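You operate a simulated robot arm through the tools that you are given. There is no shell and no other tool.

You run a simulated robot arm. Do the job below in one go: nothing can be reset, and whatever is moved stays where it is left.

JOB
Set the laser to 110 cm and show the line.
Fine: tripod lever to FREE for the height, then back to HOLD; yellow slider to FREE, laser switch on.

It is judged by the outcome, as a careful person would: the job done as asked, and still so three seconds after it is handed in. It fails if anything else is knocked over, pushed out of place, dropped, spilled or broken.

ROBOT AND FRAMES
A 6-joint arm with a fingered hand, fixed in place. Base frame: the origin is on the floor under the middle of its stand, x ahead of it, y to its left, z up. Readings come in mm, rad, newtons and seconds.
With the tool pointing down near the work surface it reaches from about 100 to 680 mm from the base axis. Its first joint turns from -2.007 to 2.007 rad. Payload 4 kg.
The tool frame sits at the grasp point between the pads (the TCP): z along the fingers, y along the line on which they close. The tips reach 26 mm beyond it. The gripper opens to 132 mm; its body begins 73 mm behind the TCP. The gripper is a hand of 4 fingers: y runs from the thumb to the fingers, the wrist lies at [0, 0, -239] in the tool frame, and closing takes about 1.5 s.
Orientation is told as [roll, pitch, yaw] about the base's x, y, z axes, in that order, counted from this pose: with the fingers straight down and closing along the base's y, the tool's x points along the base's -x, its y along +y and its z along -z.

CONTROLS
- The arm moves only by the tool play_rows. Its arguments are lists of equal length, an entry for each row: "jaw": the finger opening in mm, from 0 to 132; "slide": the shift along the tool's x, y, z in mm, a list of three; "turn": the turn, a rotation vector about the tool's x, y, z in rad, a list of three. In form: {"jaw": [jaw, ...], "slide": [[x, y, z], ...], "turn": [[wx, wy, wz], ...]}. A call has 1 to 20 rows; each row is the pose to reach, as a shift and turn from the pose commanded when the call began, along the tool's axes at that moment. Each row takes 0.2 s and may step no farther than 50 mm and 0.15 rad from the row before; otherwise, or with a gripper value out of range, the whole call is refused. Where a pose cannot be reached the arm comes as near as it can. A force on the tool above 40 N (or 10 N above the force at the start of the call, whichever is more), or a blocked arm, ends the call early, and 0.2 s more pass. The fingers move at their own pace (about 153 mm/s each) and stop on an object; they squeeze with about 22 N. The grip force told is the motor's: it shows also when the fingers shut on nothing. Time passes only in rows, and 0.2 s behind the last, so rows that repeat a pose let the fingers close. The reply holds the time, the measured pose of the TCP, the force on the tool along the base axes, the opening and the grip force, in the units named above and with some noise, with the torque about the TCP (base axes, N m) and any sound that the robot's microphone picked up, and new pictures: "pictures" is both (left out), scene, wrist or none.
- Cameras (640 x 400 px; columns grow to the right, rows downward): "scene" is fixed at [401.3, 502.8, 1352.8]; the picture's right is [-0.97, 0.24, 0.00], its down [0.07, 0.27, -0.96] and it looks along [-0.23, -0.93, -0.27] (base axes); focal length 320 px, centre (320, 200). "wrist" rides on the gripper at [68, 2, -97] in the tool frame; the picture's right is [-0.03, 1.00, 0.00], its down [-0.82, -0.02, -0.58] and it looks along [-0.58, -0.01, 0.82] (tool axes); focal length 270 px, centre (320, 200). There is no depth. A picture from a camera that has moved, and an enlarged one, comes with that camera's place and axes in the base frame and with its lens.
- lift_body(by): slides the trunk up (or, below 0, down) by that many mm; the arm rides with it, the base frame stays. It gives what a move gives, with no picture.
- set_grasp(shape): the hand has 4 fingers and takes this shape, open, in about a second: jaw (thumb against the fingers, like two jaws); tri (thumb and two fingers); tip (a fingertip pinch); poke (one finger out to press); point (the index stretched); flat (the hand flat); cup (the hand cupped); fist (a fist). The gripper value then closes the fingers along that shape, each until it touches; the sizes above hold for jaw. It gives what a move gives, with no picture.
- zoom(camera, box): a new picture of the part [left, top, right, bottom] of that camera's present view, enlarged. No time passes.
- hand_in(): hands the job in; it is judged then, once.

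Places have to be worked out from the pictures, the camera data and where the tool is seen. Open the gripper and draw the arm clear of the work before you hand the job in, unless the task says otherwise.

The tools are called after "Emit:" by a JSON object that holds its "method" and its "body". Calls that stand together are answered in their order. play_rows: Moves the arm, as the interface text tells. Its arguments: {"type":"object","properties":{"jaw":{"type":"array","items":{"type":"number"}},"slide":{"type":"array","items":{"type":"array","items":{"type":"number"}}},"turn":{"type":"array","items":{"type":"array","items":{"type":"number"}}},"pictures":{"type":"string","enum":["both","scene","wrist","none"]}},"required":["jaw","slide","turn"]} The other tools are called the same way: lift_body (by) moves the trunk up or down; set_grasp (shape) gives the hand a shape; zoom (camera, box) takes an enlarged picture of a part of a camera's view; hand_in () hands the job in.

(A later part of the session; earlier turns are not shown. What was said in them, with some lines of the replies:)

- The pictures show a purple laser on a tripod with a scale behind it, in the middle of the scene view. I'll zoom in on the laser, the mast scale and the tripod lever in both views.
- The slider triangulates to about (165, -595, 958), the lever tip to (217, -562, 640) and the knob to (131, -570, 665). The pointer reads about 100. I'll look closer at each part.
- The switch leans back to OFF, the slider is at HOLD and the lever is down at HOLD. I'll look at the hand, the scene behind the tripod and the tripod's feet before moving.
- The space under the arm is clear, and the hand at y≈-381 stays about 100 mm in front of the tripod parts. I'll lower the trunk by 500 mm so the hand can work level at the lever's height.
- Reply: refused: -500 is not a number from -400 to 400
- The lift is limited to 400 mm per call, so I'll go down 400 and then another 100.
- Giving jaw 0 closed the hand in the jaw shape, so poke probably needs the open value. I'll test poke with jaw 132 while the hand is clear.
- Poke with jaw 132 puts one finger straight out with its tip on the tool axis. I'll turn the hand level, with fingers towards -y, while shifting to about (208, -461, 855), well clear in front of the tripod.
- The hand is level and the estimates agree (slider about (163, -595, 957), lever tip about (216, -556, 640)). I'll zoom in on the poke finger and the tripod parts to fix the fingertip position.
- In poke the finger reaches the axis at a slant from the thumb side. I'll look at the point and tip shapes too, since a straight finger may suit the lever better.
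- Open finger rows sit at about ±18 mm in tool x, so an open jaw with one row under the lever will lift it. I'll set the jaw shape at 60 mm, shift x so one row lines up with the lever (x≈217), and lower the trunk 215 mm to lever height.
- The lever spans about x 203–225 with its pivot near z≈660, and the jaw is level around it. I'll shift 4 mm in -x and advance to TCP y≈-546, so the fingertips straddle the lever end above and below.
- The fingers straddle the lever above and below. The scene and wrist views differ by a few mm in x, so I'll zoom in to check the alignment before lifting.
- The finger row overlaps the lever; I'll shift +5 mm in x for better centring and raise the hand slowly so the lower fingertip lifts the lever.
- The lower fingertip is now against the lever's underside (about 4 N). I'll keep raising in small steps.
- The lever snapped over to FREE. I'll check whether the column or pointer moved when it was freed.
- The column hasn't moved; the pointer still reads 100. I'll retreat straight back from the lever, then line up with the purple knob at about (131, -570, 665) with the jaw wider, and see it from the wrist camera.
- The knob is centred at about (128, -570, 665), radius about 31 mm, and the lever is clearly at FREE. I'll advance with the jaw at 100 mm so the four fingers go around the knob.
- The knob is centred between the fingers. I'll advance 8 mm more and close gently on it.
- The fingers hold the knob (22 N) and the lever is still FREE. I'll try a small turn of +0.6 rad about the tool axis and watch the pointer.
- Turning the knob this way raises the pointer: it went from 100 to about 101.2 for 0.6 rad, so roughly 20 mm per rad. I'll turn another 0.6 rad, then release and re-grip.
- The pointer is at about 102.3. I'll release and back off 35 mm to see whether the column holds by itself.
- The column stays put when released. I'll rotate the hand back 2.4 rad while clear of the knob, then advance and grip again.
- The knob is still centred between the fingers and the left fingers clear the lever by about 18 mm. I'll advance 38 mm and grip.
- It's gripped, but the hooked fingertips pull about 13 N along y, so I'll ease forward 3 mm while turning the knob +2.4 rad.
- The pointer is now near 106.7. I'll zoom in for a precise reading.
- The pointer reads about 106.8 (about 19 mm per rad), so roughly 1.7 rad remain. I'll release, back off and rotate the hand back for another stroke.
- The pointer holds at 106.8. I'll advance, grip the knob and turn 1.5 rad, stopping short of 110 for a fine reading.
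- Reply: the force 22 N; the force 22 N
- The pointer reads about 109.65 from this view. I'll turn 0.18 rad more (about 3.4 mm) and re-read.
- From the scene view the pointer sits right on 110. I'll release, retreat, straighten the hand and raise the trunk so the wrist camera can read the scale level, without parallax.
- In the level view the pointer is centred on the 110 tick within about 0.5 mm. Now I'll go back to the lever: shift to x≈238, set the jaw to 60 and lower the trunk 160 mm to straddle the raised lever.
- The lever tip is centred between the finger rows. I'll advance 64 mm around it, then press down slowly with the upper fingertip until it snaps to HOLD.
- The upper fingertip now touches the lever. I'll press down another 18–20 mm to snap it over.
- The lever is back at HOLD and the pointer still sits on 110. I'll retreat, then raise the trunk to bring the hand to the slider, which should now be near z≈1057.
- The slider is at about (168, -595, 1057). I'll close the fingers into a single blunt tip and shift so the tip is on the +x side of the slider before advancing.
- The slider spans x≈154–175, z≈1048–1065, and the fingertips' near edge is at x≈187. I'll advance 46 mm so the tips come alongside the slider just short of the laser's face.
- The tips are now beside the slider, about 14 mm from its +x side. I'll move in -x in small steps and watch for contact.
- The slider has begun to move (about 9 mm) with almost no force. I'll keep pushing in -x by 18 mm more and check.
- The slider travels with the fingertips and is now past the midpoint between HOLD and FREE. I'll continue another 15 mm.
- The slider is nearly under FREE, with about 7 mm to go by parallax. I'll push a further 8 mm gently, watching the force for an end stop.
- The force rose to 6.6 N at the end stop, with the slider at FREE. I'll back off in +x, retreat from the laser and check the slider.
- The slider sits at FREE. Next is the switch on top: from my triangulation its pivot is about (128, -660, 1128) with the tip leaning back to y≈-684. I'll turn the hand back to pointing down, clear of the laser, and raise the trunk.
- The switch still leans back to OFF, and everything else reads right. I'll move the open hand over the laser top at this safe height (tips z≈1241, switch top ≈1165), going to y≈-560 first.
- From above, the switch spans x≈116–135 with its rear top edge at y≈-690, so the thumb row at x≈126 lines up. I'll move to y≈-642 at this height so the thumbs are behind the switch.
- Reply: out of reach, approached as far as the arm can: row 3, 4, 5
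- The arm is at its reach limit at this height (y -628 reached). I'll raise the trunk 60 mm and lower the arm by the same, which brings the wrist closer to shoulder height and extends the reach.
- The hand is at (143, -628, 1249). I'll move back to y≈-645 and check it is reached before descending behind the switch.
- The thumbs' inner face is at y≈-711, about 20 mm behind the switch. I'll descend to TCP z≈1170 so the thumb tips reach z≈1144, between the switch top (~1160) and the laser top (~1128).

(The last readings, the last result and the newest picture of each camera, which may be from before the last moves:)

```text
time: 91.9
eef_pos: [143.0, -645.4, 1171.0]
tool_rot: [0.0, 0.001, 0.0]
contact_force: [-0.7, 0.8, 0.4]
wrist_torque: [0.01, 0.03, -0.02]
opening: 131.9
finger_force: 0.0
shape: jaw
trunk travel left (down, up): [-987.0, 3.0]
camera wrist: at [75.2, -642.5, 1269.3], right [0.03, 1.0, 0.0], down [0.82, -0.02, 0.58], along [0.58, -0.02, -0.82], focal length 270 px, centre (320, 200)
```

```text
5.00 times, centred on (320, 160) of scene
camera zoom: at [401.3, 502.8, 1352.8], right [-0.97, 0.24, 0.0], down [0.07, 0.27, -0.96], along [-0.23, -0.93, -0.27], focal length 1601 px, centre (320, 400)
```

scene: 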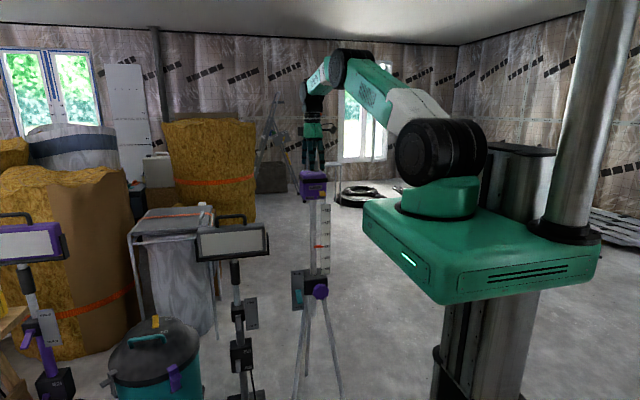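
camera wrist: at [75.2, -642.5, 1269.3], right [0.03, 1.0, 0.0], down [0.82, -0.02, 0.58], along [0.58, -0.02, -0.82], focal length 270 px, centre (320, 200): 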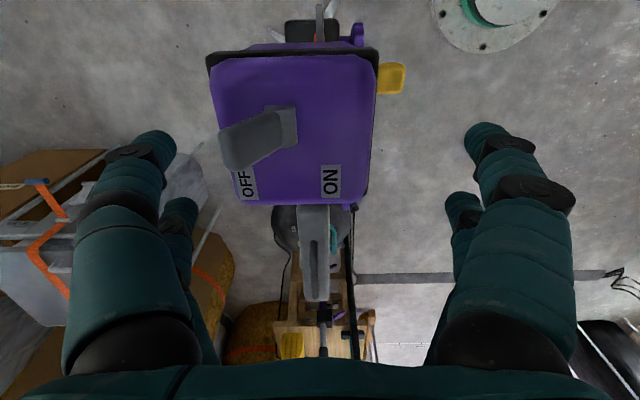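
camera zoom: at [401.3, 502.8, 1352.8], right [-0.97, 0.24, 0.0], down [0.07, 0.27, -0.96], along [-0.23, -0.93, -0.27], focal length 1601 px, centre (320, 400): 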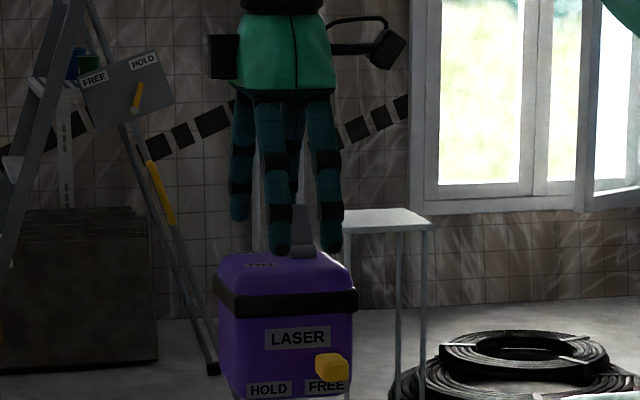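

The thumb row lines up with the switch in x, and its inner face is about 22 mm behind it. I'll pull in +y slowly and watch for contact.

Emit:
{"method": "play_rows", "body": {"jaw": [132, 132, 132, 132, 132, 132], "slide": [[0, 7, 0], [0, 14, 0], [0, 20, 0], [0, 25, 0], [0, 30, 0], [0, 30, 0]], "turn": [[0, 0, 0], [0, 0, 0], [0, 0, 0], [0, 0, 0], [0, 0, 0], [0, 0, 0]], "pictures": "both"}}

Emit:
{"method": "zoom", "body": {"camera": "wrist", "box": [80, 30, 400, 230]}}

```text
time: 93.3
eef_pos: [143.6, -616.8, 1171.8]
tool_rot: [0.001, -0.001, -0.001]
contact_force: [0.3, -3.3, 2.3]
wrist_torque: [-0.19, 0.03, 0.05]
opening: 131.8
finger_force: 0.1
shape: jaw
trunk travel left (down, up): [-987.0, 3.0]
camera wrist: at [74.9, -613.2, 1269.3], right [0.03, 1.0, 0.0], down [0.82, -0.02, 0.58], along [0.58, -0.02, -0.82], focal length 270 px, centre (320, 200)
```

scene: 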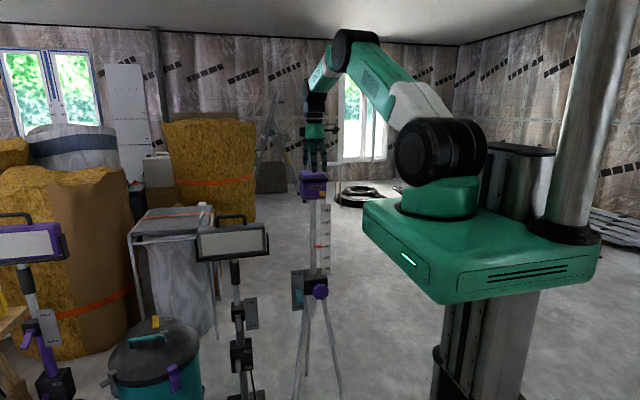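
wrist: 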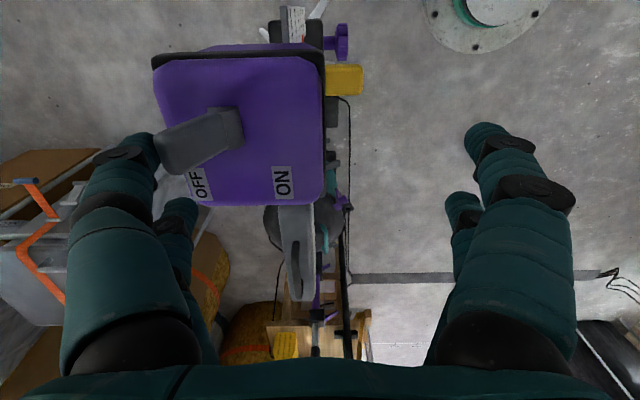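

```text
2.00 times, centred on (240, 130) of wrist
camera zoom: at [74.9, -613.2, 1269.3], right [0.03, 1.0, 0.0], down [0.82, -0.02, 0.58], along [0.58, -0.02, -0.82], focal length 541 px, centre (480, 340)
```

zoom: 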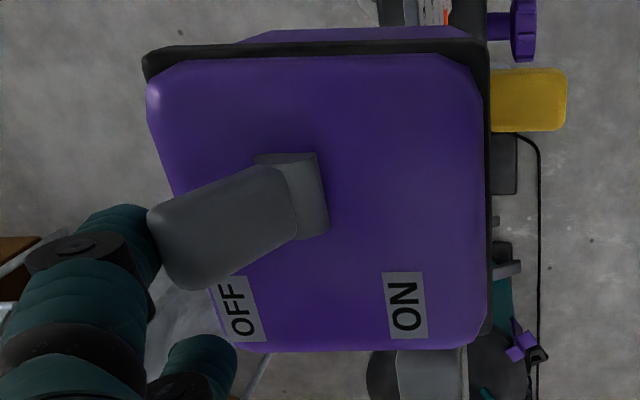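

The thumb has touched the switch (about 3 N). I'll keep pulling in +y by small steps until it tips over.

Emit:
{"method": "play_rows", "body": {"jaw": [132, 132, 132, 132, 132, 132], "slide": [[0, 5, 0], [0, 10, 0], [0, 15, 0], [0, 19, 0], [0, 23, 0], [0, 23, 0]], "turn": [[0, 0, 0], [0, 0, 0], [0, 0, 0], [0, 0, 0], [0, 0, 0], [0, 0, 0]], "pictures": "both"}}

Emit:
{"method": "zoom", "body": {"camera": "wrist", "box": [80, 30, 400, 230]}}

```text
time: 94.7
eef_pos: [144.5, -593.1, 1169.0]
tool_rot: [0.0, -0.001, 0.0]
contact_force: [0.3, -0.2, 0.0]
wrist_torque: [-0.01, -0.03, -0.03]
opening: 132.0
finger_force: 0.1
shape: jaw
trunk travel left (down, up): [-987.0, 3.0]
camera wrist: at [75.1, -589.7, 1268.8], right [0.03, 1.0, 0.0], down [0.82, -0.02, 0.58], along [0.58, -0.01, -0.82], focal length 270 px, centre (320, 200)
```

scene: 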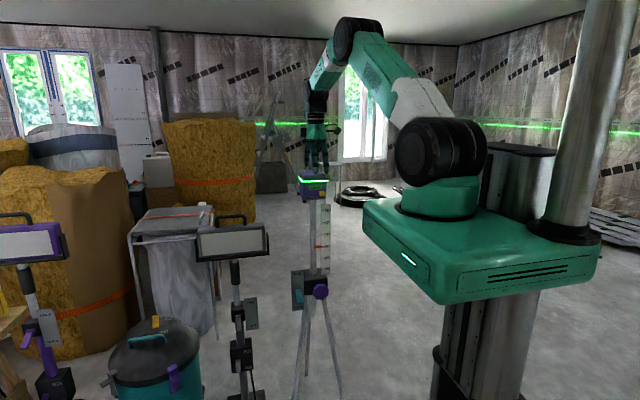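
wrist: 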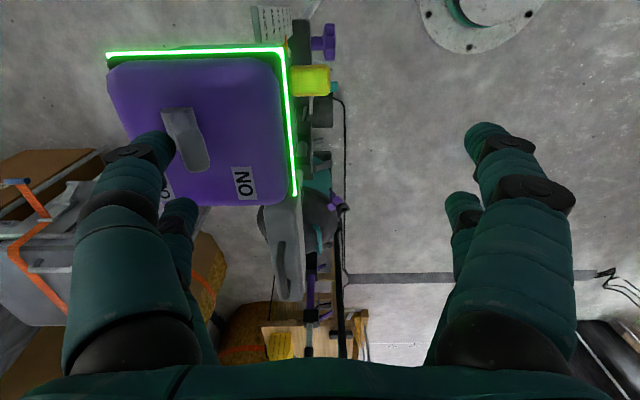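

```text
2.00 times, centred on (240, 130) of wrist
camera zoom: at [75.1, -589.7, 1268.8], right [0.03, 1.0, 0.0], down [0.82, -0.02, 0.58], along [0.58, -0.01, -0.82], focal length 541 px, centre (480, 340)
```

zoom: 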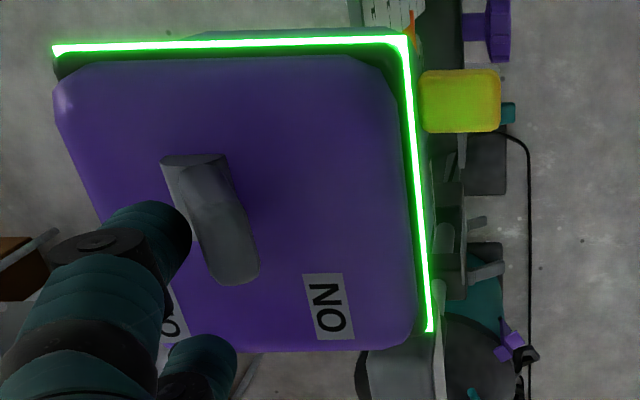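

The switch snapped to ON and a green line is now on the walls. I'll lift the hand straight up, then draw it back clear of the laser.

Emit:
{"method": "play_rows", "body": {"jaw": [132, 132, 132, 132, 132, 132, 132, 132, 132, 132, 132], "slide": [[0, 0, -25], [0, 0, -50], [0, 0, -80], [0, 0, -100], [0, 30, -105], [0, 65, -105], [0, 105, -105], [0, 145, -105], [0, 185, -105], [0, 210, -105], [0, 210, -105]], "turn": [[0, 0, 0], [0, 0, 0], [0, 0, 0], [0, 0, 0], [0, 0, 0], [0, 0, 0], [0, 0, 0], [0, 0, 0], [0, 0, 0], [0, 0, 0], [0, 0, 0]], "pictures": "both"}}

Emit:
{"method": "zoom", "body": {"camera": "scene", "box": [280, 150, 360, 320]}}

Emit:
{"method": "zoom", "body": {"camera": "scene", "box": [300, 225, 340, 250]}}

Emit:
{"method": "zoom", "body": {"camera": "scene", "box": [290, 160, 338, 208]}}

Emit:
{"method": "zoom", "body": {"camera": "wrist", "box": [0, 0, 320, 200]}}

```text
time: 97.1
eef_pos: [142.6, -383.5, 1275.6]
tool_rot: [0.0, -0.003, -0.001]
contact_force: [-0.2, -0.2, -0.1]
wrist_torque: [-0.01, 0.02, 0.0]
opening: 131.6
finger_force: 0.1
shape: jaw
trunk travel left (down, up): [-987.0, 3.0]
camera wrist: at [74.3, -380.2, 1373.7], right [0.03, 1.0, 0.0], down [0.82, -0.02, 0.58], along [0.58, -0.01, -0.82], focal length 270 px, centre (320, 200)
```

scene: 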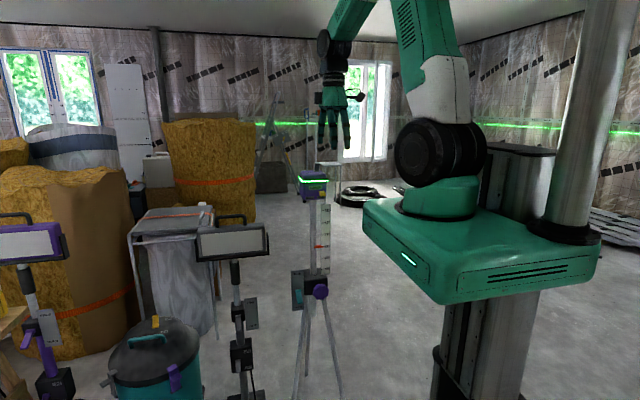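
wrist: 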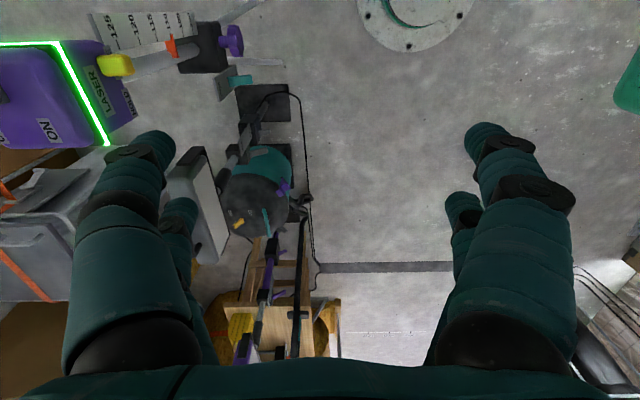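

```text
2.35 times, centred on (320, 235) of scene
camera zoom: at [401.3, 502.8, 1352.8], right [-0.97, 0.24, 0.0], down [0.07, 0.27, -0.96], along [-0.23, -0.93, -0.27], focal length 754 px, centre (320, 118)
```

zoom: 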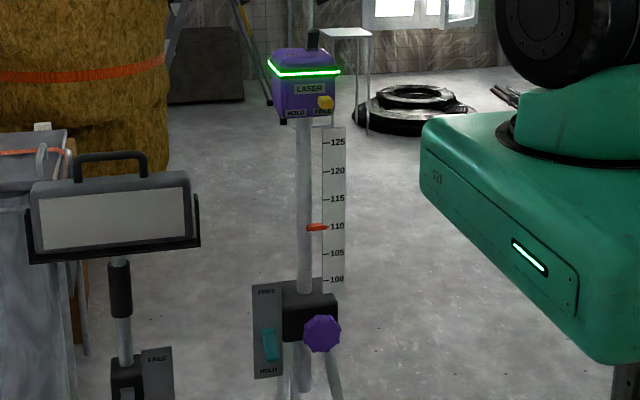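

```text
16.00 times, centred on (320, 238) of scene
camera zoom: at [401.3, 502.8, 1352.8], right [-0.97, 0.24, 0.0], down [0.07, 0.27, -0.96], along [-0.23, -0.93, -0.27], focal length 5124 px, centre (320, -400)
```

zoom: 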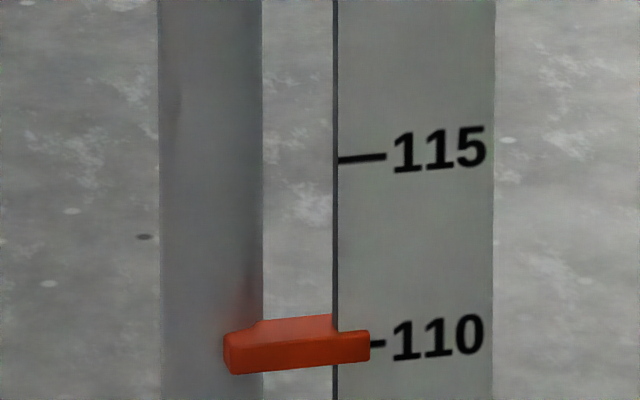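

```text
8.33 times, centred on (314, 184) of scene
camera zoom: at [401.3, 502.8, 1352.8], right [-0.97, 0.24, 0.0], down [0.07, 0.27, -0.96], along [-0.23, -0.93, -0.27], focal length 2668 px, centre (370, 333)
```

zoom: 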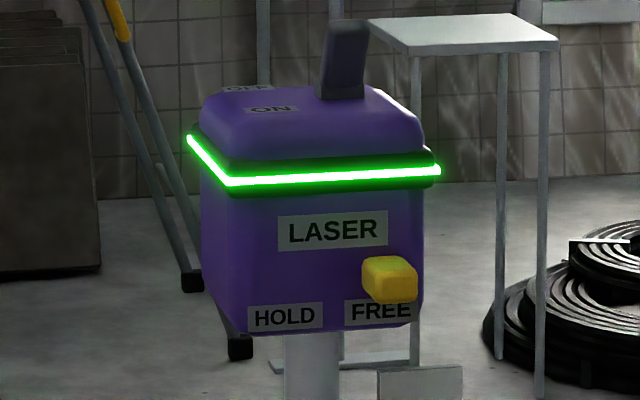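

```text
2.00 times, centred on (160, 100) of wrist
camera zoom: at [74.3, -380.2, 1373.7], right [0.03, 1.0, 0.0], down [0.82, -0.02, 0.58], along [0.58, -0.01, -0.82], focal length 541 px, centre (640, 400)
```

zoom: 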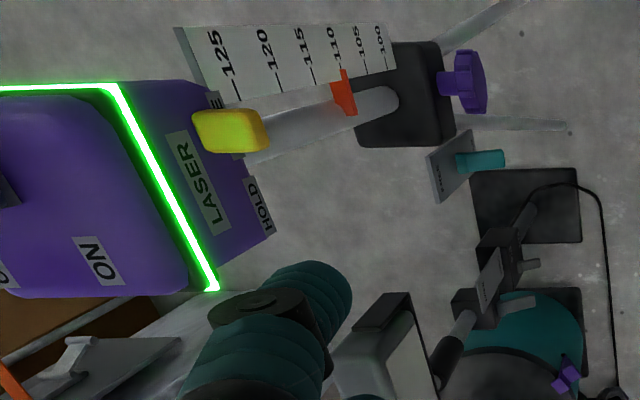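

Everything checks out: pointer on 110, lever at HOLD, slider at FREE, switch at ON, and the green line on the walls. The hand is open and back near its starting place; I'll wait a couple of seconds and check once more.

Emit:
{"method": "play_rows", "body": {"jaw": [132, 132, 132, 132, 132, 132, 132, 132, 132, 132], "slide": [[0, 5, 0], [0, 10, 0], [0, 15, 0], [0, 15, 0], [0, 15, 0], [0, 15, 0], [0, 15, 0], [0, 15, 0], [0, 15, 0], [0, 15, 0]], "turn": [[0, 0, 0], [0, 0, 0], [0, 0, 0], [0, 0, 0], [0, 0, 0], [0, 0, 0], [0, 0, 0], [0, 0, 0], [0, 0, 0], [0, 0, 0]], "pictures": "scene"}}

Emit:
{"method": "zoom", "body": {"camera": "scene", "box": [280, 160, 360, 320]}}

```text
time: 99.3
eef_pos: [144.1, -367.8, 1275.0]
tool_rot: [-0.001, 0.0, -0.001]
contact_force: [-0.5, 0.3, -0.2]
wrist_torque: [-0.01, -0.01, -0.01]
opening: 131.6
finger_force: 0.0
shape: jaw
trunk travel left (down, up): [-987.0, 3.0]
```

scene: 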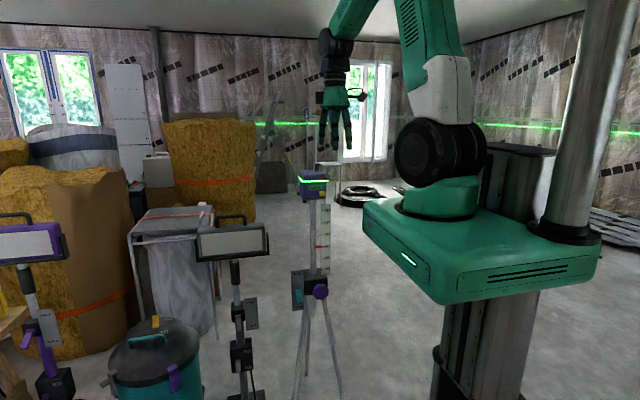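

```text
2.50 times, centred on (320, 240) of scene
camera zoom: at [401.3, 502.8, 1352.8], right [-0.97, 0.24, 0.0], down [0.07, 0.27, -0.96], along [-0.23, -0.93, -0.27], focal length 800 px, centre (320, 100)
```

zoom: 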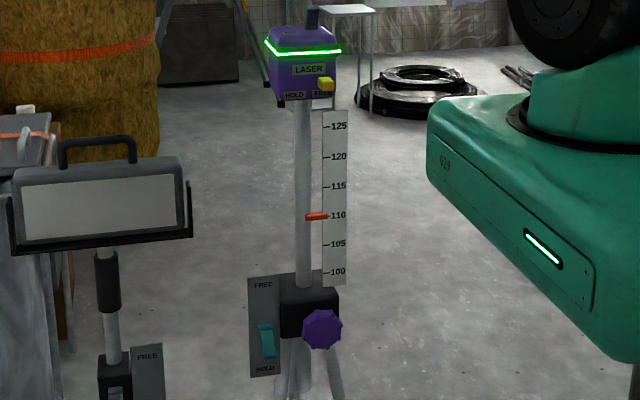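

The state is unchanged after two more seconds: 110 cm, lever HOLD, slider FREE, laser on with the line showing, and nothing else disturbed. I'm handing the job in.

Emit:
{"method": "hand_in", "body": {}}

```text
The job is handed in.
```

The laser is set to 110 cm and its green line is showing on the walls. I handed the job in.

- **Height:** I moved the tripod lever to FREE and raised the column with the purple knob. With the wrist camera level with the scale, the pointer was within about 0.5 mm of the 110 mark. I then put the lever back to HOLD, and the pointer didn't move.
- **Slider and switch:** The yellow slider is at FREE and the laser switch is on.
- **Final check:** I checked again about two seconds before handing in. The height and all three controls were unchanged, and nothing else looked disturbed. The hand is open and back near where it started, clear of the laser.
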